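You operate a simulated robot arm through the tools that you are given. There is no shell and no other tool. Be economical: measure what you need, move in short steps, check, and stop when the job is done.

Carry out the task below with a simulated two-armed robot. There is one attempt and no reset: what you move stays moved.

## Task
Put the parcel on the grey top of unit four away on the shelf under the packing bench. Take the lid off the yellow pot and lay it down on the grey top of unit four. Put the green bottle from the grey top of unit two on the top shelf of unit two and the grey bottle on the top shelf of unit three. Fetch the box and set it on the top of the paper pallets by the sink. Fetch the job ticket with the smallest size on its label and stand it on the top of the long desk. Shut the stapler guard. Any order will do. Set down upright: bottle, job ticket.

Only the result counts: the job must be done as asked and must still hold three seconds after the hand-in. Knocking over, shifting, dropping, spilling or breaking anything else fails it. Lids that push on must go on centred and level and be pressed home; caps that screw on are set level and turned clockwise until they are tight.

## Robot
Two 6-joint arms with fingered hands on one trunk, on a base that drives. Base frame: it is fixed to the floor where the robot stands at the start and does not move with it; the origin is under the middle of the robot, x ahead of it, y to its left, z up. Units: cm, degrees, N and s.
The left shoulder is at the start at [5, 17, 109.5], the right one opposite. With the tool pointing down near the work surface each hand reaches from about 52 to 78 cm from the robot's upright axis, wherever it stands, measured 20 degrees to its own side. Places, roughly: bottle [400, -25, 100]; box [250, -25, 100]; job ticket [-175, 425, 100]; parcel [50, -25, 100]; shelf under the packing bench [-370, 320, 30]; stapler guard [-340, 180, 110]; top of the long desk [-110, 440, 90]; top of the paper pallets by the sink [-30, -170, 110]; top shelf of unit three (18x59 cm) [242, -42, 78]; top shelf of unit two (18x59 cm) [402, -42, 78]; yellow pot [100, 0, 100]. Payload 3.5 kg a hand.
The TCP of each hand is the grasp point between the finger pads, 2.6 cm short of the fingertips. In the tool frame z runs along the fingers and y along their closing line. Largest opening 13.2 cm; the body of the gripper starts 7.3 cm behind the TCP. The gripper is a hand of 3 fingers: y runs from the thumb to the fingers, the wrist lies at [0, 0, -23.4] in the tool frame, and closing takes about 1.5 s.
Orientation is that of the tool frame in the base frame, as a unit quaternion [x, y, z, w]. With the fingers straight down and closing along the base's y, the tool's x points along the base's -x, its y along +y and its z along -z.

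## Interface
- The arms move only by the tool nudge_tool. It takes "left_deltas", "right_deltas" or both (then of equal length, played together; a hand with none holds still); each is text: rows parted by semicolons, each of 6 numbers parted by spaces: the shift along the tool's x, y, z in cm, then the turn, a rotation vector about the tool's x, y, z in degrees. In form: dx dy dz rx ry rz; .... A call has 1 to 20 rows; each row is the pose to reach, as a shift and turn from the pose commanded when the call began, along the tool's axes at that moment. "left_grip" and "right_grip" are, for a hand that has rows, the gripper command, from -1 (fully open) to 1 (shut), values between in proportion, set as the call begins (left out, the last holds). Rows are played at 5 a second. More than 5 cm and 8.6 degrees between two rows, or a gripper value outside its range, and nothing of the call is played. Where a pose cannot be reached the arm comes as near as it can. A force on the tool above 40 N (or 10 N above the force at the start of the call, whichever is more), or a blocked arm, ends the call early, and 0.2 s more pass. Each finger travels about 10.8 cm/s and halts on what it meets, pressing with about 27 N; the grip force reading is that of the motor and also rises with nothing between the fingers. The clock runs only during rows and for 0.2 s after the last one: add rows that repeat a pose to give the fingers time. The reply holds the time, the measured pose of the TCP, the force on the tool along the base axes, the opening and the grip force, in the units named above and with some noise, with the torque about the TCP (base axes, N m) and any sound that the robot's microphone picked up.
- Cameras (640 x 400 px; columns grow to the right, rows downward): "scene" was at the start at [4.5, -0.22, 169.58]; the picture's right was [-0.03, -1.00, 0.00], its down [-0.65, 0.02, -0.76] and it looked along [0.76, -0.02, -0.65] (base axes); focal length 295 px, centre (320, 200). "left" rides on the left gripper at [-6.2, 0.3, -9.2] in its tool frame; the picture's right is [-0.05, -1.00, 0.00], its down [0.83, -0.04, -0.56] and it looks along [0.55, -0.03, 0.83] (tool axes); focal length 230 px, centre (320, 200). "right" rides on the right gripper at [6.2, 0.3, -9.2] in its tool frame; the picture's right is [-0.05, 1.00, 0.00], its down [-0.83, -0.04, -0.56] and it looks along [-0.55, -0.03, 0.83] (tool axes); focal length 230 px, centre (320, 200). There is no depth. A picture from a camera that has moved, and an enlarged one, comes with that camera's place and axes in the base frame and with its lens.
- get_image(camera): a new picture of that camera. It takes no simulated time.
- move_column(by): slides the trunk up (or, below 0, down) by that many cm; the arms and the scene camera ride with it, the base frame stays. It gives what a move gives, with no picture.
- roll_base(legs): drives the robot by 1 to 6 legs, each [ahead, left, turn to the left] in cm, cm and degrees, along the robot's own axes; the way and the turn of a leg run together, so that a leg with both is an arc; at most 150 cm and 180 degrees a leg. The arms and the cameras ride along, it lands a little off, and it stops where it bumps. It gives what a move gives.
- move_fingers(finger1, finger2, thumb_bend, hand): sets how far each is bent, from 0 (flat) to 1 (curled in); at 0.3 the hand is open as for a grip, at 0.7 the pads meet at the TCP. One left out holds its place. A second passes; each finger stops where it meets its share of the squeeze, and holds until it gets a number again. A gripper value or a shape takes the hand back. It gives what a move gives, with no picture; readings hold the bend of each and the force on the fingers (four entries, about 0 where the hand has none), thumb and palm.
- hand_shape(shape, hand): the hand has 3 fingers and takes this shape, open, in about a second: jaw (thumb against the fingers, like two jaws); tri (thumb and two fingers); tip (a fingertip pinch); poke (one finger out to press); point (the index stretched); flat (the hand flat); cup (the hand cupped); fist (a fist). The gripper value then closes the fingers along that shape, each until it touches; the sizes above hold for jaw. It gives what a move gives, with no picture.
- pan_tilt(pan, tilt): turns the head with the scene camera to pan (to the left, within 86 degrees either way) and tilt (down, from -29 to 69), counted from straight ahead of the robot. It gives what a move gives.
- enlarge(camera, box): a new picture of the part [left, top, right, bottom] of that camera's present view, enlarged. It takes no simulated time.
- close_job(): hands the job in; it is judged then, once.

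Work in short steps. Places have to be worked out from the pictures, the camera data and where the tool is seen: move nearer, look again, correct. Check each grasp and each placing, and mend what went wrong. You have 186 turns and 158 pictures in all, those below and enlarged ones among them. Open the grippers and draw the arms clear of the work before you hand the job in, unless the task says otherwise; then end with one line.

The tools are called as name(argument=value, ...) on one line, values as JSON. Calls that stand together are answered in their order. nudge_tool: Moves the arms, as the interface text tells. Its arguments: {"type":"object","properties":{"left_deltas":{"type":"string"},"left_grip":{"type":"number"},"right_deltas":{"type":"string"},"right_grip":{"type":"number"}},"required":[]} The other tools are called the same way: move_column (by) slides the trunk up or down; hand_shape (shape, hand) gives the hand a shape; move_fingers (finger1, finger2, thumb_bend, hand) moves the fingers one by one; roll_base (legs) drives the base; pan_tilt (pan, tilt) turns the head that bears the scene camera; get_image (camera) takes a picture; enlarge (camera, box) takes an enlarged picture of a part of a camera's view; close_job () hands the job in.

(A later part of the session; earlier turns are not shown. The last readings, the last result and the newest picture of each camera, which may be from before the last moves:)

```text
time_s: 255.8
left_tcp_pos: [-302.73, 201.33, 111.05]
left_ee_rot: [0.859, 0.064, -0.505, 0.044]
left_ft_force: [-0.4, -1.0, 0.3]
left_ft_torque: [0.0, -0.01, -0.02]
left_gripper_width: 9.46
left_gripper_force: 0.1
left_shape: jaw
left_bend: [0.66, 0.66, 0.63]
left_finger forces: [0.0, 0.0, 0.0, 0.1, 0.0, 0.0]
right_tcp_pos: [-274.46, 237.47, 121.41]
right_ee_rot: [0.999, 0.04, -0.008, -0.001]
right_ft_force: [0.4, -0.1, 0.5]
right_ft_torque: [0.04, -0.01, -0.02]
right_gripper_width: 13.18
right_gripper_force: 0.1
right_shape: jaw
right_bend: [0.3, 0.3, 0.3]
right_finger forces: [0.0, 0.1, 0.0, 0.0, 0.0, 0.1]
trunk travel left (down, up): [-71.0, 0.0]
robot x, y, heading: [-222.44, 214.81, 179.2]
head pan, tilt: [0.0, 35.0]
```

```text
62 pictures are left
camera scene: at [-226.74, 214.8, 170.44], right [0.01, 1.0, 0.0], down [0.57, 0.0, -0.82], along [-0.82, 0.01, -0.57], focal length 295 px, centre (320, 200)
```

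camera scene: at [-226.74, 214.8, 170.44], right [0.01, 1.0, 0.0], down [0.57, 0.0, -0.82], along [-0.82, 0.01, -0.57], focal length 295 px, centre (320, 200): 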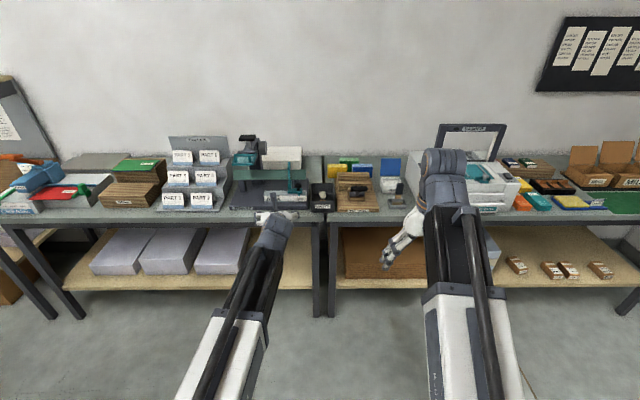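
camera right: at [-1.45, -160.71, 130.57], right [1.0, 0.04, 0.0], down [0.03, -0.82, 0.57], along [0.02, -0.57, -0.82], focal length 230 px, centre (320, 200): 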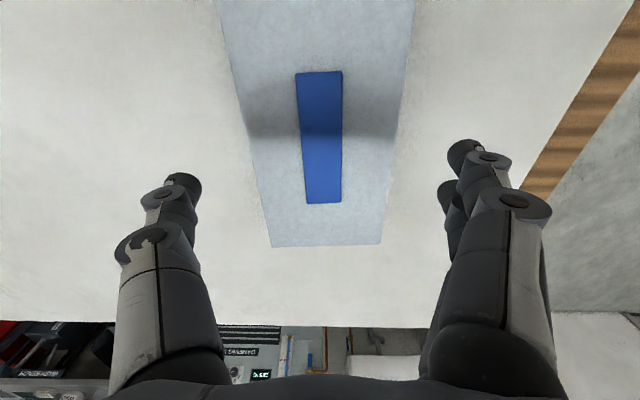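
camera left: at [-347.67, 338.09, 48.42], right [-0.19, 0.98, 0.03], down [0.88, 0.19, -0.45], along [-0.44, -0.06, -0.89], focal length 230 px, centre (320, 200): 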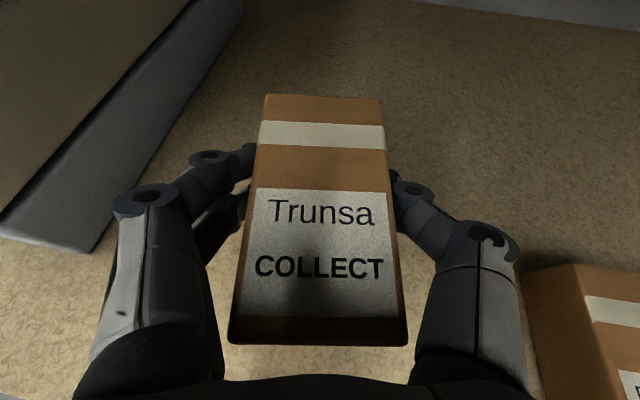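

enlarge(camera="scene", box=[220, 125, 340, 215])

get_image(camera="left")

```text
4.44 times, centred on (280, 170) of scene
camera zoom: at [-226.74, 214.8, 170.44], right [0.01, 1.0, 0.0], down [0.57, 0.0, -0.82], along [-0.82, 0.01, -0.57], focal length 1311 px, centre (498, 333)
```

zoom: 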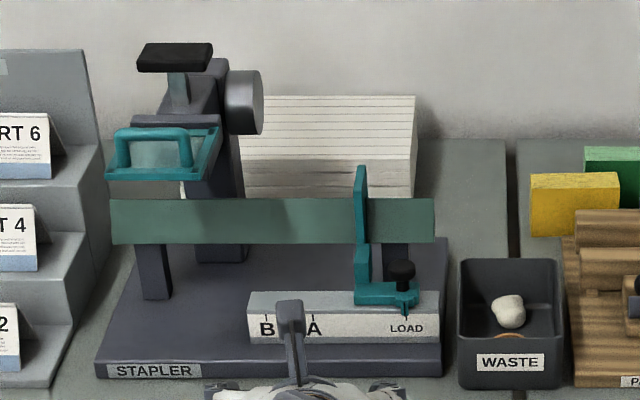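

```text
60 pictures are left
camera left: at [-297.65, 201.75, 121.02], right [-0.18, 0.98, 0.03], down [0.87, 0.18, -0.46], along [-0.45, -0.05, -0.89], focal length 230 px, centre (320, 200)
```

left: 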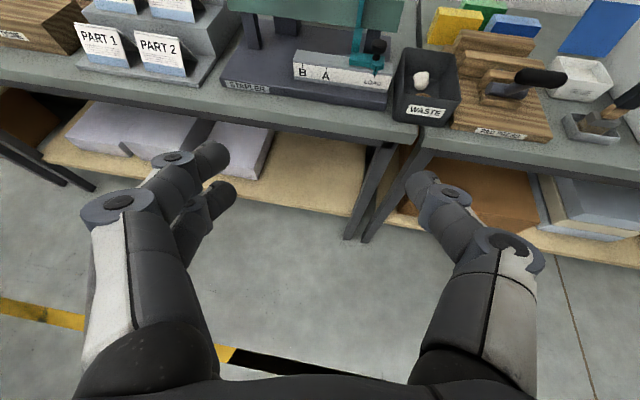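

I zoom strongly on the guard to understand its hinge.

enlarge(camera="scene", box=[232, 130, 284, 170])

```text
10.00 times, centred on (258, 150) of scene
camera zoom: at [-226.74, 214.8, 170.44], right [0.01, 1.0, 0.0], down [0.57, 0.0, -0.82], along [-0.82, 0.01, -0.57], focal length 2950 px, centre (940, 700)
```

zoom: 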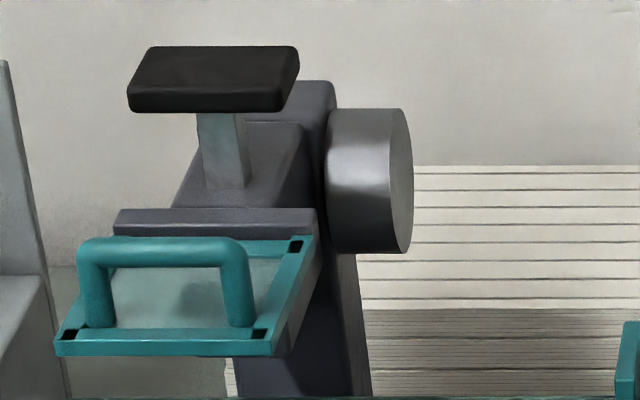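

The teal guard is hinged at its back (x≈-350, z≈110) and stands open horizontally; it must be swung down. I prepare the left hand: closed fingers, tilt 45°, raised and retracted, then drive up to it.

nudge_tool(left_deltas="-1.5 0.4 -3.1 1.5 3 1.2;-2.9 0.7 -6.2 3 6 2.4;-4.4 1.1 -9.3 4.6 9 3.6;-5.8 1.4 -12.4 6.2 12 4.8;-7.3 1.8 -15.5 7.7 14.9 5.9;-7.3 1.8 -15.5 7.7 14.9 5.9;-7.3 1.8 -15.5 7.7 14.9 5.9", left_grip=1)

roll_base(legs=[[0, 19, 0.8], [42, 0, 0]])

get_image(camera="left")

enlarge(camera="scene", box=[200, 80, 380, 220])

```text
time_s: 257.4
left_tcp_pos: [-292.51, 201.35, 125.01]
left_ee_rot: [0.921, -0.009, -0.39, 0.004]
left_ft_force: [-1.3, 0.3, -0.1]
left_ft_torque: [0.02, 0.01, 0.0]
left_gripper_width: 0.0
left_gripper_force: 26.8
left_shape: jaw
left_bend: [0.65, 0.65, 0.67]
left_finger forces: [0.0, 0.1, 0.0, 0.1, 0.1, 0.0]
right_tcp_pos: [-274.37, 237.41, 121.38]
right_ee_rot: [0.999, 0.039, -0.008, 0.0]
right_ft_force: [-1.1, 0.3, -0.7]
right_ft_torque: [0.01, 0.0, 0.02]
right_gripper_width: 13.2
right_gripper_force: 0.0
right_shape: jaw
right_bend: [0.3, 0.3, 0.3]
right_finger forces: [0.1, 0.0, 0.0, 0.1, 0.1, 0.0]
trunk travel left (down, up): [-71.0, 0.0]
robot x, y, heading: [-222.2, 214.8, 179.4]
head pan, tilt: [0.0, 35.0]
```

```text
time_s: 261.1
left_tcp_pos: [-333.74, 180.84, 125.12]
left_ee_rot: [0.921, -0.003, -0.389, 0.006]
left_ft_force: [-0.3, -0.4, -0.2]
left_ft_torque: [-0.04, 0.0, 0.03]
left_gripper_width: 0.0
left_gripper_force: 26.6
left_shape: jaw
left_bend: [0.65, 0.65, 0.67]
left_finger forces: [0.0, 0.1, 0.0, 0.0, 0.1, 0.0]
right_tcp_pos: [-316.05, 217.06, 121.27]
right_ee_rot: [0.999, 0.045, -0.008, 0.0]
right_ft_force: [-0.5, 0.4, 0.2]
right_ft_torque: [-0.01, -0.02, 0.0]
right_gripper_width: 13.2
right_gripper_force: 0.0
right_shape: jaw
right_bend: [0.3, 0.3, 0.3]
right_finger forces: [0.0, 0.0, 0.1, 0.1, 0.0, 0.0]
trunk travel left (down, up): [-71.0, 0.0]
robot x, y, heading: [-263.1, 195.23, -179.8]
head pan, tilt: [0.0, 35.0]
```

```text
58 pictures are left
camera left: at [-331.45, 180.6, 135.88], right [-0.03, 1.0, 0.02], down [0.98, 0.04, -0.21], along [-0.21, 0.01, -0.98], focal length 230 px, centre (320, 200)
```

left: 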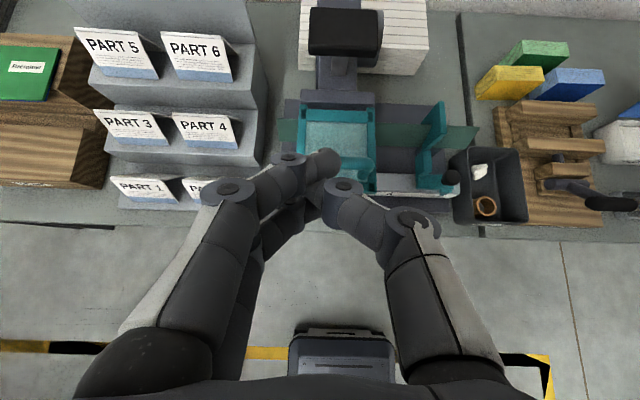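

```text
2.86 times, centred on (290, 150) of scene
camera zoom: at [-268.14, 195.13, 170.43], right [0.0, 1.0, 0.0], down [0.57, 0.0, -0.82], along [-0.82, 0.0, -0.57], focal length 843 px, centre (406, 343)
```

zoom: 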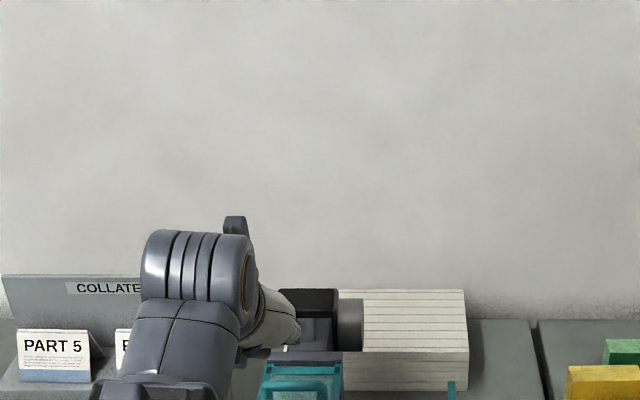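

Guard spans y 178–187, x -349…-338. I align the closed fingertips over its front part and push down along the arc's first half.

nudge_tool(left_deltas="0 -1.7 3 0 0 0;0 -1.7 6.1 0 0 0;2.3 -1.7 8 0 0 0;4.7 -1.7 10 0 0 0;6.7 -1.7 11.5 0 0 0;8.7 -1.7 13 0 0 0;8.7 -1.7 13 0 0 0")

get_image(camera="left")

enlarge(camera="scene", box=[220, 140, 400, 280])

```text
time_s: 262.7
left_tcp_pos: [-336.93, 182.54, 109.85]
left_ee_rot: [0.921, -0.003, -0.39, 0.007]
left_ft_force: [0.5, -0.6, 0.2]
left_ft_torque: [-0.02, -0.02, 0.0]
left_gripper_width: 0.0
left_gripper_force: 27.3
left_shape: jaw
left_bend: [0.65, 0.65, 0.67]
left_finger forces: [0.0, 0.0, 0.0, 0.0, 0.0, 0.0]
right_tcp_pos: [-315.9, 217.29, 121.24]
right_ee_rot: [0.999, 0.045, -0.008, -0.001]
right_ft_force: [-0.3, -0.4, 1.0]
right_ft_torque: [-0.02, -0.02, 0.0]
right_gripper_width: 13.2
right_gripper_force: 0.1
right_shape: jaw
right_bend: [0.3, 0.3, 0.3]
right_finger forces: [0.1, 0.1, 0.1, 0.0, 0.0, 0.1]
trunk travel left (down, up): [-71.0, 0.0]
robot x, y, heading: [-263.15, 194.92, -179.8]
head pan, tilt: [0.0, 35.0]
```

```text
56 pictures are left
camera left: at [-334.6, 182.13, 120.68], right [-0.03, 1.0, 0.02], down [0.98, 0.04, -0.21], along [-0.21, 0.01, -0.98], focal length 230 px, centre (320, 200)
```

left: 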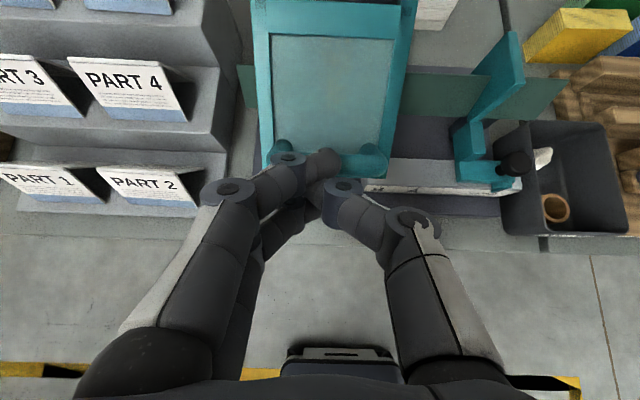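

```text
2.86 times, centred on (310, 210) of scene
camera zoom: at [-268.03, 195.13, 170.44], right [0.0, 1.0, 0.0], down [0.57, 0.0, -0.82], along [-0.82, 0.0, -0.57], focal length 843 px, centre (349, 171)
```

zoom: 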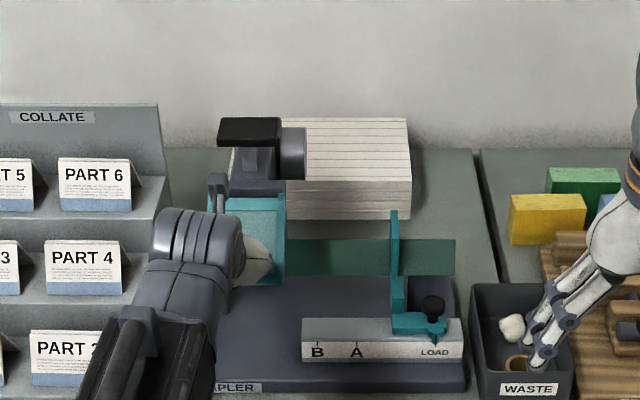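

The guard is already swinging down with the fingers. Continue along the arc.

nudge_tool(left_deltas="1.2 0 1.6 0 0 0;2.4 0 3.3 0 0 0;2.6 0 5 0 0 0;2.8 0 6.5 0 0 0;2.3 0 7.8 0 0 0;1.8 0 9 0 0 0;1.1 0 9.6 0 0 0;0.5 0 10.2 0 0 0")

get_image(camera="left")

enlarge(camera="scene", box=[220, 140, 400, 280])

```text
time_s: 264.3
left_tcp_pos: [-342.16, 182.07, 101.47]
left_ee_rot: [0.924, -0.002, -0.381, 0.008]
left_ft_force: [10.9, -2.1, -0.5]
left_ft_torque: [-0.02, -0.01, -0.02]
left_gripper_width: 0.0
left_gripper_force: 27.2
left_shape: jaw
left_bend: [0.69, 0.65, 0.67]
left_finger forces: [0.1, 0.0, 0.0, 0.0, 0.0, 0.0]
right_tcp_pos: [-315.93, 217.21, 121.23]
right_ee_rot: [0.999, 0.046, -0.007, 0.0]
right_ft_force: [-0.3, 0.2, -0.1]
right_ft_torque: [-0.03, -0.01, 0.01]
right_gripper_width: 13.21
right_gripper_force: 0.1
right_shape: jaw
right_bend: [0.3, 0.3, 0.3]
right_finger forces: [0.0, 0.0, 0.0, 0.0, 0.0, 0.0]
trunk travel left (down, up): [-71.0, 0.0]
robot x, y, heading: [-263.29, 195.04, -179.9]
head pan, tilt: [0.0, 35.0]
stopped in row 7 (left hand): the force on the tool passed its limit at 46 N (the readings are from after the stop); the commanded pose is now the measured one
```

```text
54 pictures are left
camera left: at [-340.09, 181.76, 112.41], right [-0.04, 1.0, 0.02], down [0.98, 0.04, -0.19], along [-0.19, 0.01, -0.98], focal length 230 px, centre (320, 200)
```

left: 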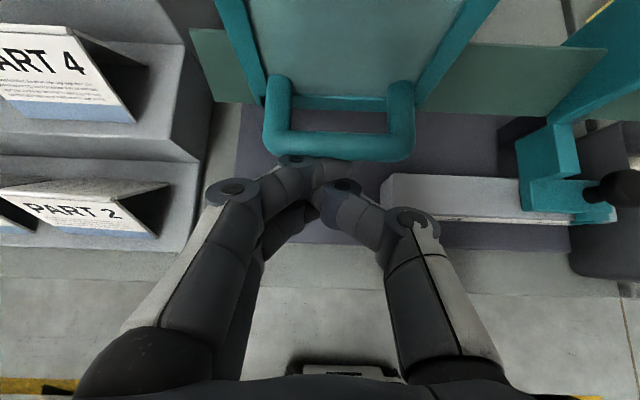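

```text
2.86 times, centred on (310, 210) of scene
camera zoom: at [-268.09, 195.16, 170.43], right [0.0, 1.0, 0.0], down [0.57, 0.0, -0.82], along [-0.82, 0.0, -0.57], focal length 843 px, centre (349, 171)
```

zoom: 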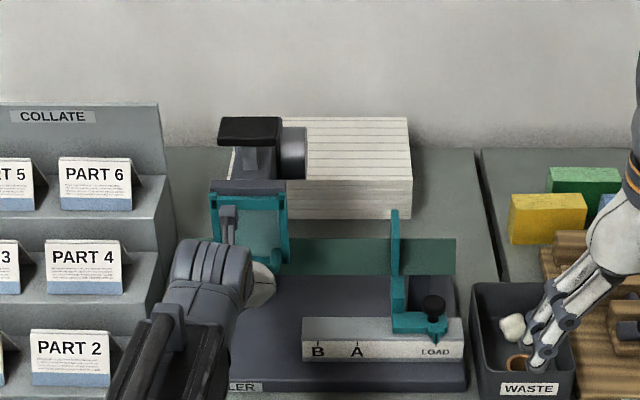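

The guard is now vertical and pushes back against its stop (46 N). I withdraw the hand and inspect.

nudge_tool(left_deltas="2 0 -2.5 0 0 0;3.5 0 -6 0 0 0;1 0 -10 0 0 0;-2 0 -14 0 0 0;-2 0 -14 0 0 0")

roll_base(legs=[[-25, 0, 0]])

enlarge(camera="scene", box=[230, 120, 350, 210])

```text
time_s: 265.5
left_tcp_pos: [-333.63, 182.3, 113.09]
left_ee_rot: [0.924, -0.003, -0.383, 0.008]
left_ft_force: [-0.3, 0.1, -0.1]
left_ft_torque: [0.02, 0.03, -0.02]
left_gripper_width: 0.01
left_gripper_force: 26.9
left_shape: jaw
left_bend: [0.68, 0.65, 0.67]
left_finger forces: [0.1, 0.1, 0.0, 0.0, 0.0, 0.1]
right_tcp_pos: [-315.9, 217.11, 121.27]
right_ee_rot: [0.999, 0.045, -0.008, 0.0]
right_ft_force: [-0.2, 0.2, -0.5]
right_ft_torque: [0.0, -0.01, 0.01]
right_gripper_width: 13.2
right_gripper_force: 0.0
right_shape: jaw
right_bend: [0.3, 0.3, 0.3]
right_finger forces: [0.1, 0.1, 0.0, 0.1, 0.0, 0.1]
trunk travel left (down, up): [-71.0, 0.0]
robot x, y, heading: [-263.07, 195.31, -179.4]
head pan, tilt: [0.0, 35.0]
```

```text
time_s: 267.3
left_tcp_pos: [-308.61, 182.33, 113.0]
left_ee_rot: [0.924, -0.002, -0.383, 0.009]
left_ft_force: [-0.1, 0.3, -0.4]
left_ft_torque: [0.0, 0.0, 0.0]
left_gripper_width: 0.01
left_gripper_force: 27.0
left_shape: jaw
left_bend: [0.68, 0.65, 0.67]
left_finger forces: [0.0, 0.1, 0.0, 0.0, 0.0, 0.1]
right_tcp_pos: [-290.84, 217.15, 121.41]
right_ee_rot: [0.999, 0.047, -0.008, 0.0]
right_ft_force: [0.1, 0.9, -0.1]
right_ft_torque: [0.0, 0.01, 0.02]
right_gripper_width: 13.22
right_gripper_force: 0.1
right_shape: jaw
right_bend: [0.3, 0.3, 0.3]
right_finger forces: [0.1, 0.0, 0.0, 0.1, 0.0, 0.0]
trunk travel left (down, up): [-71.0, 0.0]
robot x, y, heading: [-238.4, 194.69, -179.9]
head pan, tilt: [0.0, 35.0]
```

```text
4.44 times, centred on (290, 165) of scene
camera zoom: at [-242.88, 195.23, 170.44], right [-0.01, 1.0, 0.0], down [0.57, 0.0, -0.82], along [-0.82, 0.0, -0.57], focal length 1311 px, centre (453, 356)
```

zoom: 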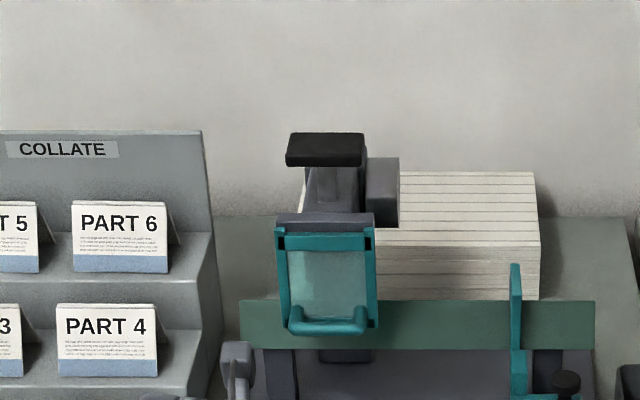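

The guard hangs shut. Now to the tickets at the long desk: turn to face +y and drive to about (-181,335).

roll_base(legs=[[0, 0, -90], [0, -57, 0], [138, 0, 0]])

get_image(camera="scene")

get_image(camera="left")

```text
time_s: 280.9
left_tcp_pos: [-197.28, 405.03, 112.94]
left_ee_rot: [0.654, -0.653, -0.277, -0.264]
left_ft_force: [0.8, 0.1, -0.5]
left_ft_torque: [-0.01, 0.01, -0.04]
left_gripper_width: 0.0
left_gripper_force: 27.5
left_shape: jaw
left_bend: [0.68, 0.65, 0.67]
left_finger forces: [0.0, 0.0, 0.1, 0.0, 0.0, 0.0]
right_tcp_pos: [-162.21, 387.41, 121.36]
right_ee_rot: [0.741, -0.671, -0.005, -0.005]
right_ft_force: [-0.6, -0.1, -1.1]
right_ft_torque: [-0.03, 0.0, 0.01]
right_gripper_width: 13.22
right_gripper_force: 0.0
right_shape: jaw
right_bend: [0.3, 0.3, 0.3]
right_finger forces: [0.1, 0.1, 0.1, 0.0, 0.0, 0.0]
trunk travel left (down, up): [-71.0, 0.0]
robot x, y, heading: [-184.01, 334.87, 90.8]
head pan, tilt: [0.0, 35.0]
```

```text
51 pictures are left
camera scene: at [-183.8, 339.49, 170.43], right [1.0, 0.01, 0.0], down [0.01, -0.57, -0.82], along [-0.01, 0.82, -0.57], focal length 295 px, centre (320, 200)
```

scene: 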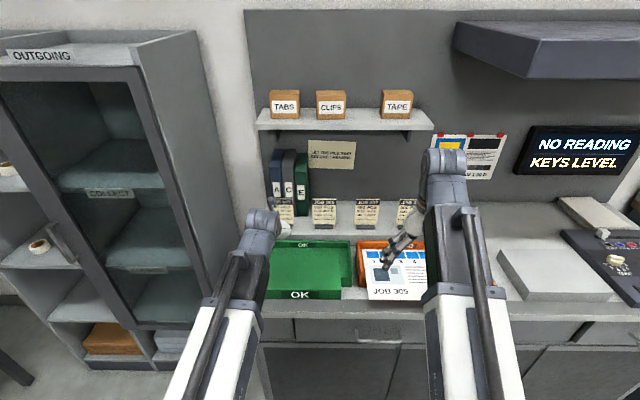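

```text
50 pictures are left
camera left: at [-197.33, 402.66, 123.86], right [1.0, 0.05, 0.02], down [0.05, -0.98, -0.2], along [0.01, 0.2, -0.98], focal length 230 px, centre (320, 200)
```

left: 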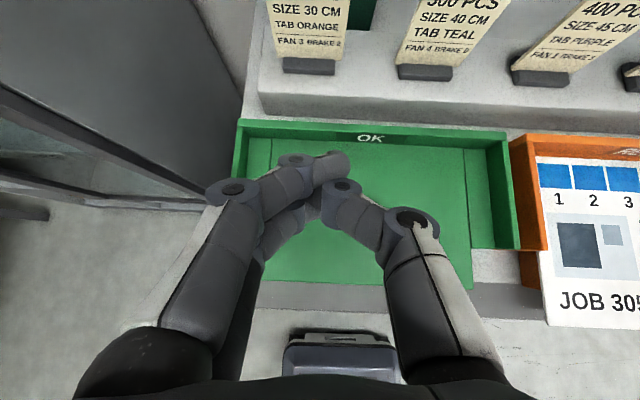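

I zoom on the ticket and on the free desk area.

enlarge(camera="scene", box=[260, 180, 340, 240])

```text
6.67 times, centred on (300, 210) of scene
camera zoom: at [-183.8, 339.49, 170.43], right [1.0, 0.01, 0.0], down [0.01, -0.57, -0.82], along [-0.01, 0.82, -0.57], focal length 1967 px, centre (453, 133)
```

zoom: 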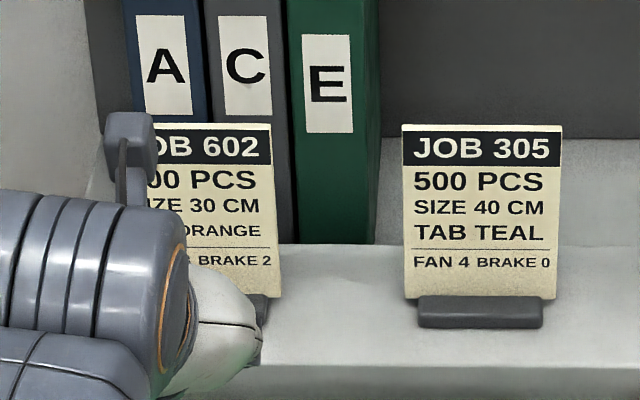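

JOB 602: plate ≈8.6 wide, x centre ≈-198.6, y≈424, z 101–112, binders close behind. I open the left hand, reduce the tilt to 25°, raise to z≈120, and drive 15 cm nearer.

nudge_tool(left_deltas="-1.7 0.4 -1.7 0 6.7 0;-3.4 0.8 -3.4 0 13.4 0;-5 1.3 -5 0 20 0;-5 1.3 -5 0 20 0;-5 1.3 -5 0 20 0", left_grip=-1)

roll_base(legs=[[15, 0, -0.8]])

get_image(camera="left")

get_image(camera="scene")

```text
time_s: 282.1
left_tcp_pos: [-198.36, 404.88, 120.22]
left_ee_rot: [0.692, -0.688, -0.16, -0.146]
left_ft_force: [0.4, 0.2, 0.2]
left_ft_torque: [0.01, 0.0, 0.01]
left_gripper_width: 13.2
left_gripper_force: 0.1
left_shape: jaw
left_bend: [0.3, 0.3, 0.3]
left_finger forces: [0.0, 0.0, 0.0, 0.0, 0.0, 0.1]
right_tcp_pos: [-162.17, 387.45, 121.31]
right_ee_rot: [0.742, -0.671, -0.005, -0.006]
right_ft_force: [0.2, 0.8, 0.5]
right_ft_torque: [0.01, -0.01, 0.03]
right_gripper_width: 13.18
right_gripper_force: 0.1
right_shape: jaw
right_bend: [0.3, 0.3, 0.3]
right_finger forces: [0.0, 0.0, 0.0, 0.1, 0.0, 0.1]
trunk travel left (down, up): [-71.0, 0.0]
robot x, y, heading: [-183.9, 334.79, 90.7]
head pan, tilt: [0.0, 35.0]
```

```text
time_s: 283.4
left_tcp_pos: [-197.55, 420.3, 120.0]
left_ee_rot: [-0.689, 0.692, 0.158, 0.147]
left_ft_force: [-0.1, 0.4, 0.3]
left_ft_torque: [0.0, -0.02, 0.01]
left_gripper_width: 13.21
left_gripper_force: 0.1
left_shape: jaw
left_bend: [0.3, 0.3, 0.3]
left_finger forces: [0.1, 0.0, 0.1, 0.1, 0.0, 0.1]
right_tcp_pos: [-161.63, 402.54, 121.11]
right_ee_rot: [0.737, -0.676, -0.005, -0.005]
right_ft_force: [-0.4, -0.3, -0.3]
right_ft_torque: [-0.05, -0.01, 0.02]
right_gripper_width: 13.18
right_gripper_force: 0.0
right_shape: jaw
right_bend: [0.3, 0.3, 0.3]
right_finger forces: [0.0, 0.0, 0.0, 0.0, 0.0, 0.0]
trunk travel left (down, up): [-71.0, 0.0]
robot x, y, heading: [-183.95, 349.62, 90.1]
head pan, tilt: [0.0, 35.0]
```

```text
48 pictures are left
camera left: at [-197.74, 421.93, 131.0], right [1.0, 0.04, 0.01], down [0.04, -0.99, 0.15], along [0.01, -0.15, -0.99], focal length 230 px, centre (320, 200)
```

left: 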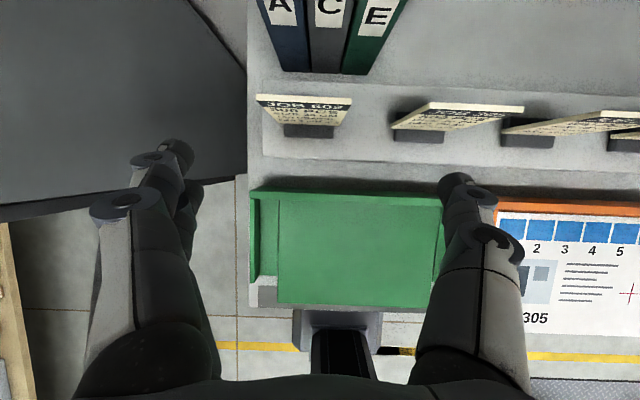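

```text
47 pictures are left
camera scene: at [-183.83, 354.86, 170.43], right [1.0, 0.0, 0.0], down [0.0, -0.57, -0.82], along [0.0, 0.82, -0.57], focal length 295 px, centre (320, 200)
```

scene: 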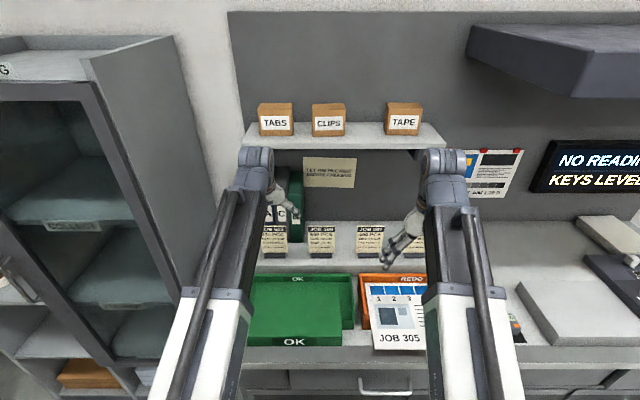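

Plate found at x≈-199.1, y≈426–427. Move over it and start straddling at z≈112.

nudge_tool(left_deltas="-2.4 0.8 1.6 0 0 0;-4.7 1.5 3.3 0 0 0;-3.3 1.5 6.5 0 0 0;-1.8 1.5 9.6 0 0 0;-1.8 1.5 9.6 0 0 0")

get_image(camera="left")

```text
time_s: 284.6
left_tcp_pos: [-199.01, 426.04, 111.97]
left_ee_rot: [-0.688, 0.693, 0.159, 0.147]
left_ft_force: [-0.7, 0.3, -0.7]
left_ft_torque: [0.02, 0.0, 0.02]
left_gripper_width: 13.22
left_gripper_force: 0.1
left_shape: jaw
left_bend: [0.3, 0.3, 0.3]
left_finger forces: [0.1, 0.0, 0.1, 0.0, 0.0, 0.0]
right_tcp_pos: [-161.62, 402.36, 121.31]
right_ee_rot: [0.738, -0.675, -0.006, -0.006]
right_ft_force: [-0.2, -0.3, -0.3]
right_ft_torque: [0.02, 0.0, -0.01]
right_gripper_width: 13.16
right_gripper_force: 0.1
right_shape: jaw
right_bend: [0.3, 0.3, 0.3]
right_finger forces: [0.0, 0.0, 0.0, 0.0, 0.0, 0.0]
trunk travel left (down, up): [-71.0, 0.0]
robot x, y, heading: [-184.17, 350.06, 89.9]
head pan, tilt: [0.0, 35.0]
```

```text
46 pictures are left
camera left: at [-199.12, 427.57, 123.02], right [1.0, 0.04, 0.01], down [0.04, -0.99, 0.15], along [0.01, -0.15, -0.99], focal length 230 px, centre (320, 200)
```

left: 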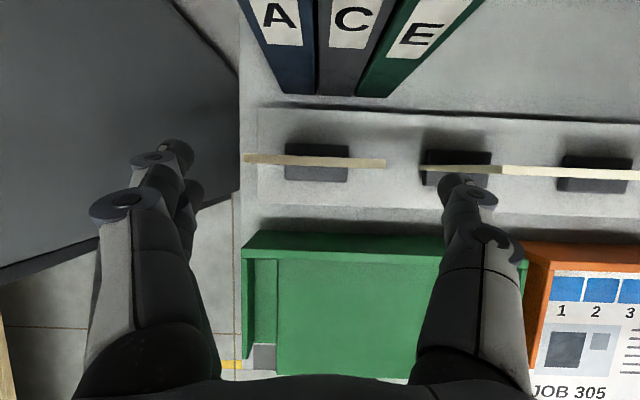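

Now the plate's top edge is clear: centre (-199.35,427.8), width ≈6.7; JOB 305's edge is near, so I narrow the opening to ~9.6 cm, shift, then descend.

nudge_tool(left_deltas="0 0.35 0 0 0 0;-0.8 0.35 0.4 0 0 0;-1.5 0.35 0.7 0 0 0;-1.5 0.35 0.7 0 0 0;-0.5 0.35 2.8 0 0 0;0.3 0.35 4.6 0 0 0;0.65 0.35 5.4 0 0 0;0.65 0.35 5.4 0 0 0", left_grip=-0.45)

get_image(camera="left")

```text
time_s: 286.4
left_tcp_pos: [-199.8, 427.63, 107.14]
left_ee_rot: [-0.689, 0.692, 0.159, 0.146]
left_ft_force: [0.4, -0.7, 0.6]
left_ft_torque: [0.0, 0.02, 0.01]
left_gripper_width: 9.6
left_gripper_force: 0.0
left_shape: jaw
left_bend: [0.65, 0.65, 0.62]
left_finger forces: [0.0, 0.0, 0.0, 0.0, 0.0, 0.0]
right_tcp_pos: [-161.52, 402.48, 121.28]
right_ee_rot: [0.738, -0.675, -0.006, -0.005]
right_ft_force: [-0.5, -1.0, 0.4]
right_ft_torque: [-0.01, 0.01, 0.01]
right_gripper_width: 13.19
right_gripper_force: 0.1
right_shape: jaw
right_bend: [0.3, 0.3, 0.3]
right_finger forces: [0.0, 0.1, 0.0, 0.1, 0.0, 0.0]
trunk travel left (down, up): [-71.0, 0.0]
robot x, y, heading: [-184.07, 349.75, 90.0]
head pan, tilt: [0.0, 35.0]
```

```text
45 pictures are left
camera left: at [-199.89, 429.21, 117.97], right [1.0, 0.04, 0.01], down [0.04, -0.99, 0.15], along [0.01, -0.15, -0.99], focal length 230 px, centre (320, 200)
```

left: 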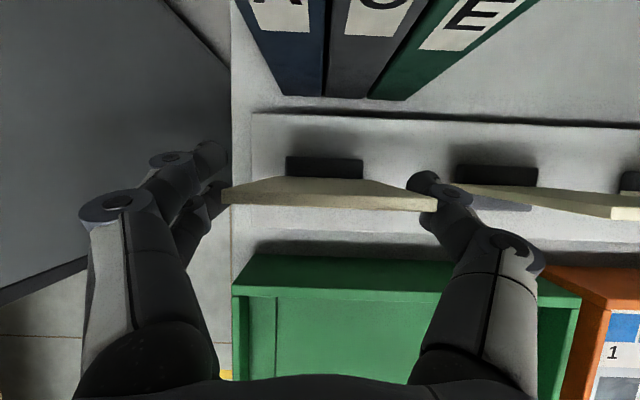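

Plate is between the fingers, slightly to the right; shift 0.4 cm and close, then lift gently.

nudge_tool(left_deltas="0 -0.4 0 0 0 0;0 -0.4 0 0 0 0;0 -0.4 0 0 0 0;0 -0.4 0 0 0 0;0 -0.4 0 0 0 0;0 -0.4 0 0 0 0;0 -0.4 0 0 0 0", left_grip=0.6)

get_image(camera="left")

```text
time_s: 288.0
left_tcp_pos: [-199.29, 427.66, 107.02]
left_ee_rot: [-0.688, 0.693, 0.159, 0.147]
left_ft_force: [1.0, -0.3, 3.1]
left_ft_torque: [-0.09, -0.07, 0.02]
left_gripper_width: 7.32
left_gripper_force: 27.2
left_shape: jaw
left_bend: [0.75, 0.71, 0.71]
left_finger forces: [16.2, 12.2, 0.0, 0.1, 25.4, 0.0]
right_tcp_pos: [-161.53, 402.41, 121.41]
right_ee_rot: [0.737, -0.675, -0.005, -0.007]
right_ft_force: [0.6, 0.0, -0.4]
right_ft_torque: [-0.02, 0.0, -0.03]
right_gripper_width: 13.17
right_gripper_force: 0.0
right_shape: jaw
right_bend: [0.3, 0.3, 0.3]
right_finger forces: [0.1, 0.0, 0.0, 0.0, 0.0, 0.1]
trunk travel left (down, up): [-71.0, 0.0]
robot x, y, heading: [-184.02, 349.73, 89.8]
head pan, tilt: [0.0, 35.0]
```

```text
44 pictures are left
camera left: at [-199.4, 429.19, 117.99], right [1.0, 0.04, 0.01], down [0.04, -0.99, 0.15], along [0.01, -0.15, -0.99], focal length 230 px, centre (320, 200)
```

left: 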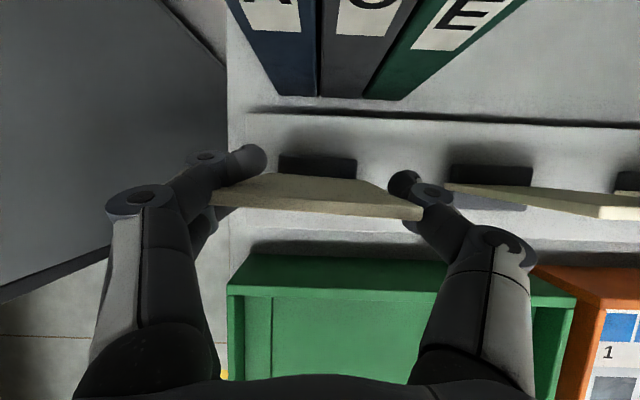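

Gripped at 7.3 cm width. Lift 7 cm and check.

nudge_tool(left_deltas="-0.4 0 -0.9 0 0 0;-1.3 0 -2.7 0 0 0;-2.9 0 -6.3 0 0 0;-2.9 0 -6.3 0 0 0")

get_image(camera="left")

enlarge(camera="scene", box=[220, 150, 350, 260])

```text
time_s: 289.0
left_tcp_pos: [-199.09, 427.75, 114.06]
left_ee_rot: [-0.688, 0.692, 0.159, 0.147]
left_ft_force: [-0.7, -1.4, -0.6]
left_ft_torque: [0.01, 0.01, -0.02]
left_gripper_width: 3.44
left_gripper_force: 26.6
left_shape: jaw
left_bend: [0.77, 0.75, 0.77]
left_finger forces: [0.1, 0.1, 0.0, 0.0, 0.1, 0.0]
right_tcp_pos: [-161.66, 402.47, 121.26]
right_ee_rot: [0.737, -0.675, -0.006, -0.006]
right_ft_force: [-0.5, -0.3, 0.6]
right_ft_torque: [0.03, 0.01, 0.01]
right_gripper_width: 13.19
right_gripper_force: 0.1
right_shape: jaw
right_bend: [0.3, 0.3, 0.3]
right_finger forces: [0.0, 0.0, 0.1, 0.0, 0.1, 0.0]
trunk travel left (down, up): [-71.0, 0.0]
robot x, y, heading: [-183.86, 349.81, 89.9]
head pan, tilt: [0.0, 35.0]
```

```text
43 pictures are left
camera left: at [-199.26, 429.22, 125.06], right [1.0, 0.04, 0.01], down [0.04, -0.99, 0.15], along [0.01, -0.15, -0.99], focal length 230 px, centre (320, 200)
```

left: 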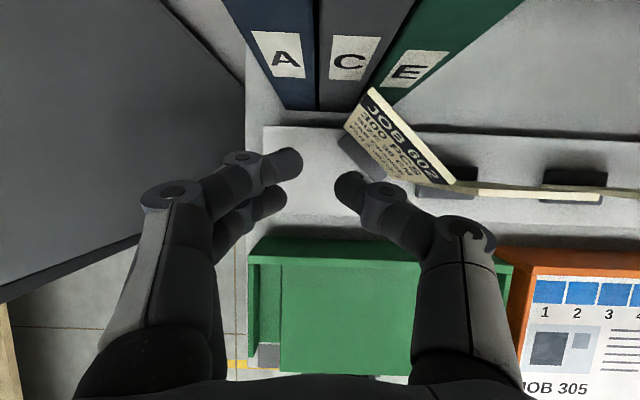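

```text
3.64 times, centred on (285, 205) of scene
camera zoom: at [-183.84, 354.7, 170.43], right [1.0, 0.0, 0.0], down [0.0, -0.57, -0.82], along [0.0, 0.82, -0.57], focal length 1073 px, centre (447, 182)
```

zoom: 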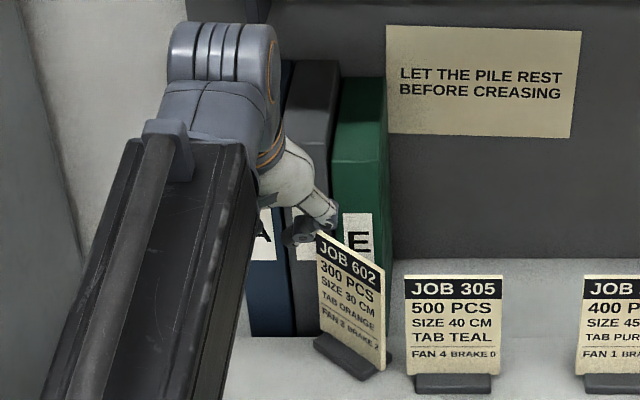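

The ticket slid out edgewise and turned ~47°, but still stands (centre ≈(-194.4,430.7)). I'll grip it across its thickness instead: raise, back off, yaw the hand 48° and set a ~5 cm opening.

nudge_tool(left_deltas="-1.7 0 -3.7 0 0 0;-3.4 0 -7.3 0 0 0;0 0 -9 0 0 0;3.9 0 -10.6 -3.4 0.1 -7.2;3.9 0 -10.6 -6.7 0.3 -14.5;3.9 0 -10.6 -10.1 0.4 -21.7;3.9 0 -10.6 -13.5 0.5 -29;3.9 0 -10.6 -16.8 0.7 -36.2;3.9 0 -10.6 -20.2 0.8 -43.5;3.9 0 -10.6 -20.2 0.8 -43.5", left_grip=0.25)

roll_base(legs=[[6, 0, 0]])

get_image(camera="left")

enlarge(camera="scene", box=[220, 150, 380, 280])

```text
time_s: 291.2
left_tcp_pos: [-199.02, 419.61, 121.93]
left_ee_rot: [0.911, -0.352, -0.205, -0.069]
left_ft_force: [0.0, 0.8, 0.2]
left_ft_torque: [-0.01, 0.03, 0.02]
left_gripper_width: 4.93
left_gripper_force: 0.0
left_shape: jaw
left_bend: [0.74, 0.74, 0.7]
left_finger forces: [0.1, 0.0, 0.0, 0.0, 0.1, 0.1]
right_tcp_pos: [-161.55, 402.44, 121.35]
right_ee_rot: [0.737, -0.676, -0.005, -0.007]
right_ft_force: [-0.2, 0.0, 0.0]
right_ft_torque: [-0.01, 0.03, 0.01]
right_gripper_width: 13.2
right_gripper_force: 0.1
right_shape: jaw
right_bend: [0.3, 0.3, 0.3]
right_finger forces: [0.0, 0.0, 0.0, 0.0, 0.0, 0.0]
trunk travel left (down, up): [-71.0, 0.0]
robot x, y, heading: [-183.42, 349.71, 90.0]
head pan, tilt: [0.0, 35.0]
```

```text
time_s: 292.2
left_tcp_pos: [-199.05, 425.77, 121.85]
left_ee_rot: [0.91, -0.353, -0.204, -0.071]
left_ft_force: [-0.9, 0.5, -0.5]
left_ft_torque: [-0.02, 0.0, 0.01]
left_gripper_width: 4.92
left_gripper_force: 0.1
left_shape: jaw
left_bend: [0.74, 0.74, 0.7]
left_finger forces: [0.1, 0.1, 0.0, 0.0, 0.0, 0.0]
right_tcp_pos: [-161.75, 408.64, 121.24]
right_ee_rot: [0.738, -0.675, -0.004, -0.005]
right_ft_force: [0.2, 0.5, -0.5]
right_ft_torque: [-0.04, -0.01, 0.0]
right_gripper_width: 13.19
right_gripper_force: 0.1
right_shape: jaw
right_bend: [0.3, 0.3, 0.3]
right_finger forces: [0.0, 0.0, 0.1, 0.0, 0.1, 0.0]
trunk travel left (down, up): [-71.0, 0.0]
robot x, y, heading: [-184.15, 355.54, 90.2]
head pan, tilt: [0.0, 35.0]
```

```text
41 pictures are left
camera left: at [-200.46, 426.64, 132.82], right [0.63, 0.77, 0.01], down [0.76, -0.63, 0.15], along [0.12, -0.09, -0.99], focal length 230 px, centre (320, 200)
```

left: 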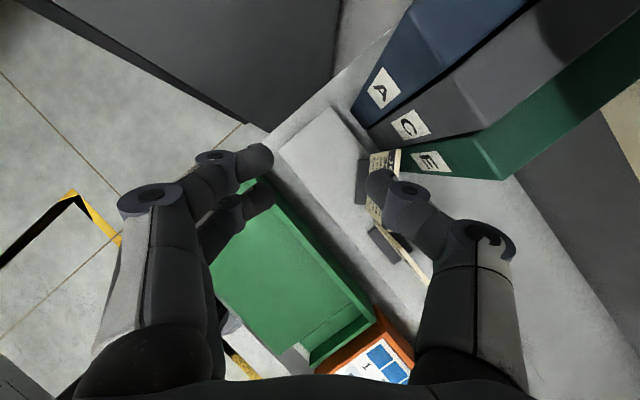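

```text
3.08 times, centred on (300, 215) of scene
camera zoom: at [-183.85, 360.94, 170.43], right [1.0, 0.0, 0.0], down [0.0, -0.57, -0.82], along [0.0, 0.82, -0.57], focal length 908 px, centre (382, 154)
```

zoom: 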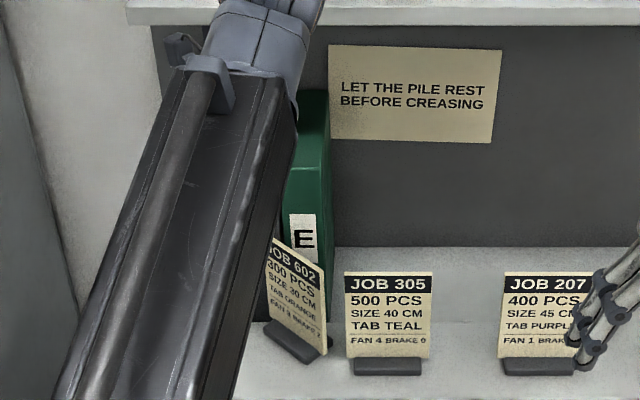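

The plate's top lies at about (-194.4,430.6). I move over it at z≈116 and look.

nudge_tool(left_deltas="0.1 -3.2 -0.1 0 0 0;0.1 -6.5 -0.2 0 0 0;1.4 -6.5 2.6 0 0 0;2.6 -6.6 5.3 0 0 0;2.6 -6.6 5.3 0 0 0")

get_image(camera="left")

```text
time_s: 293.4
left_tcp_pos: [-194.58, 430.38, 115.95]
left_ee_rot: [0.91, -0.353, -0.205, -0.071]
left_ft_force: [0.9, 0.0, 0.6]
left_ft_torque: [-0.02, 0.01, 0.01]
left_gripper_width: 4.92
left_gripper_force: 0.1
left_shape: jaw
left_bend: [0.74, 0.74, 0.7]
left_finger forces: [0.0, 0.1, 0.1, 0.1, 0.0, 0.0]
right_tcp_pos: [-161.72, 408.48, 121.34]
right_ee_rot: [0.738, -0.675, -0.005, -0.005]
right_ft_force: [0.3, -0.6, 0.9]
right_ft_torque: [0.0, 0.02, 0.02]
right_gripper_width: 13.19
right_gripper_force: 0.1
right_shape: jaw
right_bend: [0.3, 0.3, 0.3]
right_finger forces: [0.0, 0.0, 0.0, 0.1, 0.0, 0.0]
trunk travel left (down, up): [-71.0, 0.0]
robot x, y, heading: [-183.92, 355.92, 90.4]
head pan, tilt: [0.0, 35.0]
```

```text
39 pictures are left
camera left: at [-196.03, 431.34, 126.88], right [0.63, 0.77, 0.01], down [0.76, -0.63, 0.15], along [0.12, -0.09, -0.99], focal length 230 px, centre (320, 200)
```

left: 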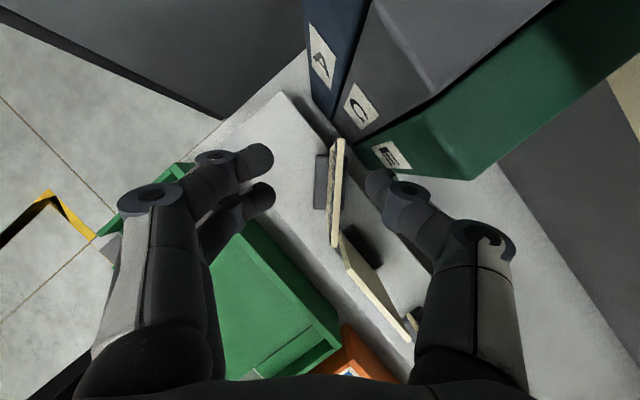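

Plate stands between the fingers, ~1 cm off-centre. Shift 1 cm and descend to z≈106.8.

nudge_tool(left_deltas="0.5 -1 0 0 0 0;1.8 -1.1 3 0 0 0;3 -1.1 5.6 0 0 0;4.3 -1.15 8.3 0 0 0;4.3 -1.15 8.3 0 0 0")

get_image(camera="left")

```text
time_s: 294.6
left_tcp_pos: [-193.72, 430.64, 106.46]
left_ee_rot: [0.911, -0.352, -0.205, -0.071]
left_ft_force: [0.2, -1.0, 0.3]
left_ft_torque: [0.0, 0.0, -0.01]
left_gripper_width: 4.91
left_gripper_force: 0.1
left_shape: jaw
left_bend: [0.74, 0.74, 0.7]
left_finger forces: [0.1, 0.1, 0.0, 0.0, 0.0, 0.1]
right_tcp_pos: [-161.77, 408.47, 121.5]
right_ee_rot: [0.738, -0.675, -0.005, -0.007]
right_ft_force: [0.6, 0.6, 0.2]
right_ft_torque: [-0.02, 0.03, 0.01]
right_gripper_width: 13.21
right_gripper_force: 0.1
right_shape: jaw
right_bend: [0.3, 0.3, 0.3]
right_finger forces: [0.0, 0.1, 0.1, 0.1, 0.1, 0.0]
trunk travel left (down, up): [-71.0, 0.0]
robot x, y, heading: [-183.68, 355.84, 89.9]
head pan, tilt: [0.0, 35.0]
```

```text
38 pictures are left
camera left: at [-195.08, 431.61, 117.52], right [0.63, 0.77, 0.01], down [0.76, -0.63, 0.15], along [0.12, -0.09, -0.99], focal length 230 px, centre (320, 200)
```

left: 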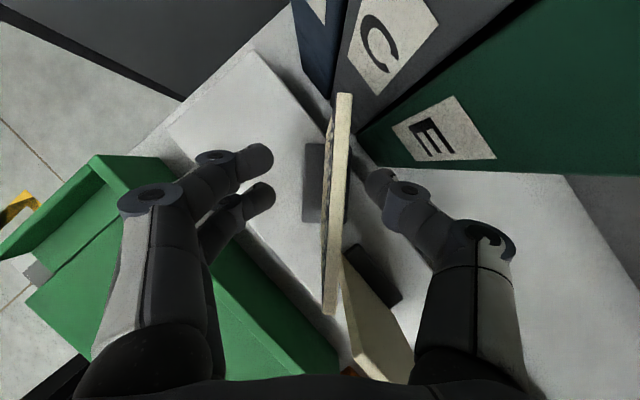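

Plate centred between thumb and fingers. Close and lift slightly.

nudge_tool(left_deltas="0 0 0 0 0 0;0 0 0 0 0 0;0 0 0 0 0 0;0 0 0 0 0 0;0 0 0 0 0 0;0 0 0 0 0 0", left_grip=1)

nudge_tool(left_deltas="-0.4 0 -0.9 0 0 0;-1.3 0 -2.7 0 0 0;-2.5 0 -5.4 0 0 0;-4.2 0 -9 0 0 0;-4.2 0 -9 0 0 0")

get_image(camera="left")

enlarge(camera="scene", box=[220, 150, 380, 280])

```text
time_s: 296.0
left_tcp_pos: [-193.71, 430.79, 106.57]
left_ee_rot: [0.911, -0.352, -0.204, -0.07]
left_ft_force: [-0.4, 0.7, -0.8]
left_ft_torque: [-0.01, 0.0, -0.01]
left_gripper_width: 0.05
left_gripper_force: 26.8
left_shape: jaw
left_bend: [0.7, 0.7, 0.7]
left_finger forces: [12.0, 12.2, 0.1, 0.0, 24.2, 0.0]
right_tcp_pos: [-161.65, 408.5, 121.31]
right_ee_rot: [0.738, -0.675, -0.005, -0.006]
right_ft_force: [-0.2, -0.3, 0.5]
right_ft_torque: [-0.01, 0.01, 0.02]
right_gripper_width: 13.2
right_gripper_force: 0.0
right_shape: jaw
right_bend: [0.3, 0.3, 0.3]
right_finger forces: [0.0, 0.0, 0.1, 0.1, 0.0, 0.0]
trunk travel left (down, up): [-71.0, 0.0]
robot x, y, heading: [-183.93, 355.91, 89.9]
head pan, tilt: [0.0, 35.0]
```

```text
time_s: 297.2
left_tcp_pos: [-193.8, 430.74, 116.64]
left_ee_rot: [0.911, -0.352, -0.204, -0.071]
left_ft_force: [-0.7, -0.1, -0.8]
left_ft_torque: [0.0, 0.01, -0.03]
left_gripper_width: 0.03
left_gripper_force: 27.3
left_shape: jaw
left_bend: [0.7, 0.7, 0.7]
left_finger forces: [12.0, 12.1, 0.0, 0.1, 24.1, 0.0]
right_tcp_pos: [-161.79, 408.5, 121.35]
right_ee_rot: [0.738, -0.675, -0.005, -0.006]
right_ft_force: [0.6, 0.6, 0.2]
right_ft_torque: [0.0, 0.01, 0.0]
right_gripper_width: 13.19
right_gripper_force: 0.1
right_shape: jaw
right_bend: [0.3, 0.3, 0.3]
right_finger forces: [0.0, 0.0, 0.0, 0.0, 0.1, 0.0]
trunk travel left (down, up): [-71.0, 0.0]
robot x, y, heading: [-183.78, 355.89, 90.5]
head pan, tilt: [0.0, 35.0]
```

```text
37 pictures are left
camera left: at [-195.1, 431.71, 127.59], right [0.63, 0.77, 0.01], down [0.76, -0.63, 0.15], along [0.12, -0.09, -0.99], focal length 230 px, centre (320, 200)
```

left: 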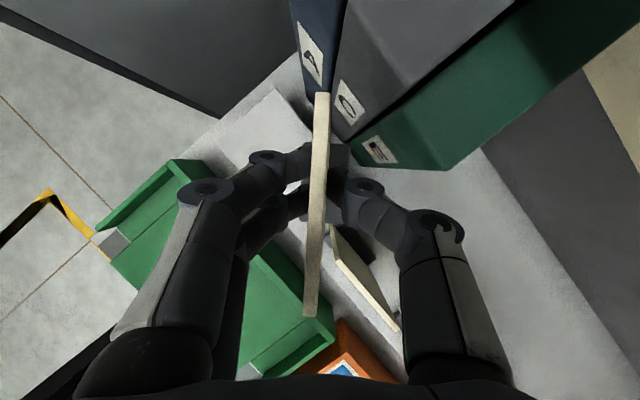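

```text
3.08 times, centred on (300, 215) of scene
camera zoom: at [-183.85, 360.76, 170.43], right [1.0, 0.0, 0.0], down [0.0, -0.57, -0.82], along [0.0, 0.82, -0.57], focal length 908 px, centre (382, 154)
```

zoom: 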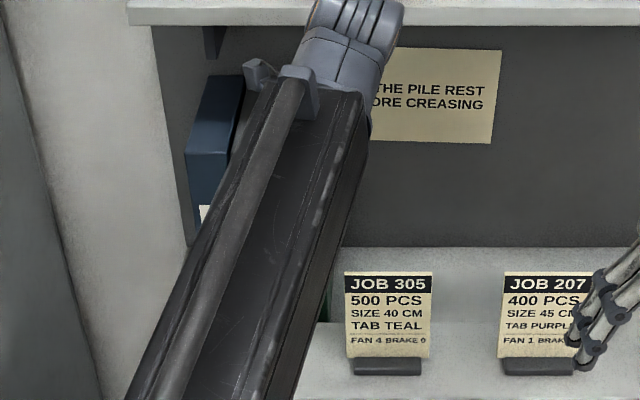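

Ticket is held; JOB 305 is undisturbed. Raise and retract it, back the base off and shift right to view the free desk area.

nudge_tool(left_deltas="-1.3 0 -2.7 0 0 0;-2.5 0 -5.4 0 0 0;0.5 3.7 -6.8 0 0 0;3.6 7.5 -8.2 0 0 0;3.6 7.5 -8.2 0 0 0")

roll_base(legs=[[-16, 0, 0], [0, -75, 0]])

get_image(camera="scene")

get_image(camera="left")

```text
refused: row 4 steps farther than a row can; nothing moved
```

```text
time_s: 302.3
left_tcp_pos: [-118.43, 415.11, 116.63]
left_ee_rot: [0.912, -0.349, -0.205, -0.069]
left_ft_force: [0.5, 0.9, -1.2]
left_ft_torque: [-0.02, 0.03, 0.02]
left_gripper_width: 0.02
left_gripper_force: 27.1
left_shape: jaw
left_bend: [0.7, 0.7, 0.7]
left_finger forces: [12.0, 12.1, 0.0, 0.0, 24.2, 0.0]
right_tcp_pos: [-86.27, 392.96, 121.29]
right_ee_rot: [0.74, -0.672, -0.006, -0.006]
right_ft_force: [-0.2, -0.5, -0.1]
right_ft_torque: [0.01, 0.01, 0.01]
right_gripper_width: 13.22
right_gripper_force: 0.0
right_shape: jaw
right_bend: [0.3, 0.3, 0.3]
right_finger forces: [0.0, 0.0, 0.1, 0.0, 0.0, 0.1]
trunk travel left (down, up): [-71.0, 0.0]
robot x, y, heading: [-108.15, 340.19, 90.6]
head pan, tilt: [0.0, 35.0]
```

```text
35 pictures are left
camera scene: at [-108.01, 345.06, 170.44], right [1.0, 0.01, 0.0], down [0.0, -0.57, -0.82], along [-0.01, 0.82, -0.57], focal length 295 px, centre (320, 200)
```

scene: 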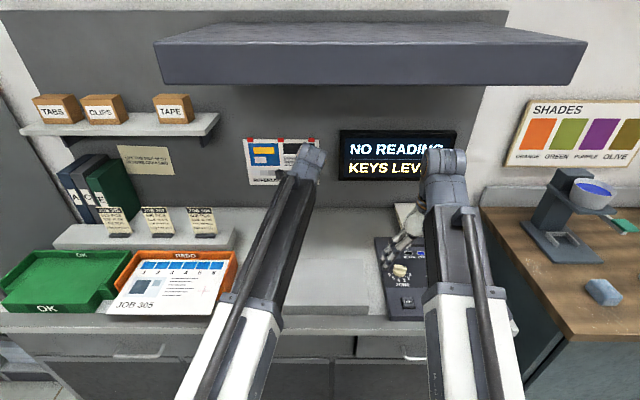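

```text
34 pictures are left
camera left: at [-119.77, 415.94, 127.57], right [0.63, 0.78, 0.01], down [0.77, -0.62, 0.15], along [0.12, -0.09, -0.99], focal length 230 px, centre (320, 200)
```

left: 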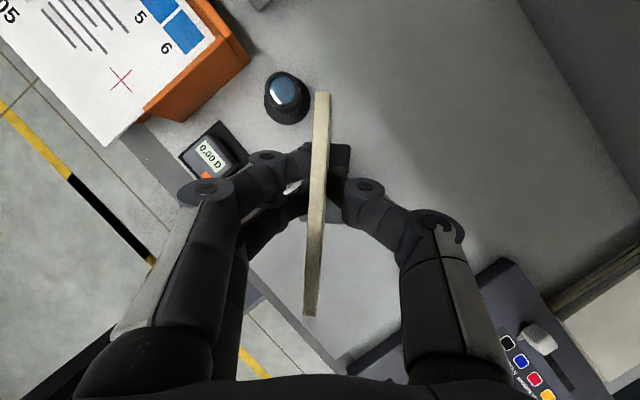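

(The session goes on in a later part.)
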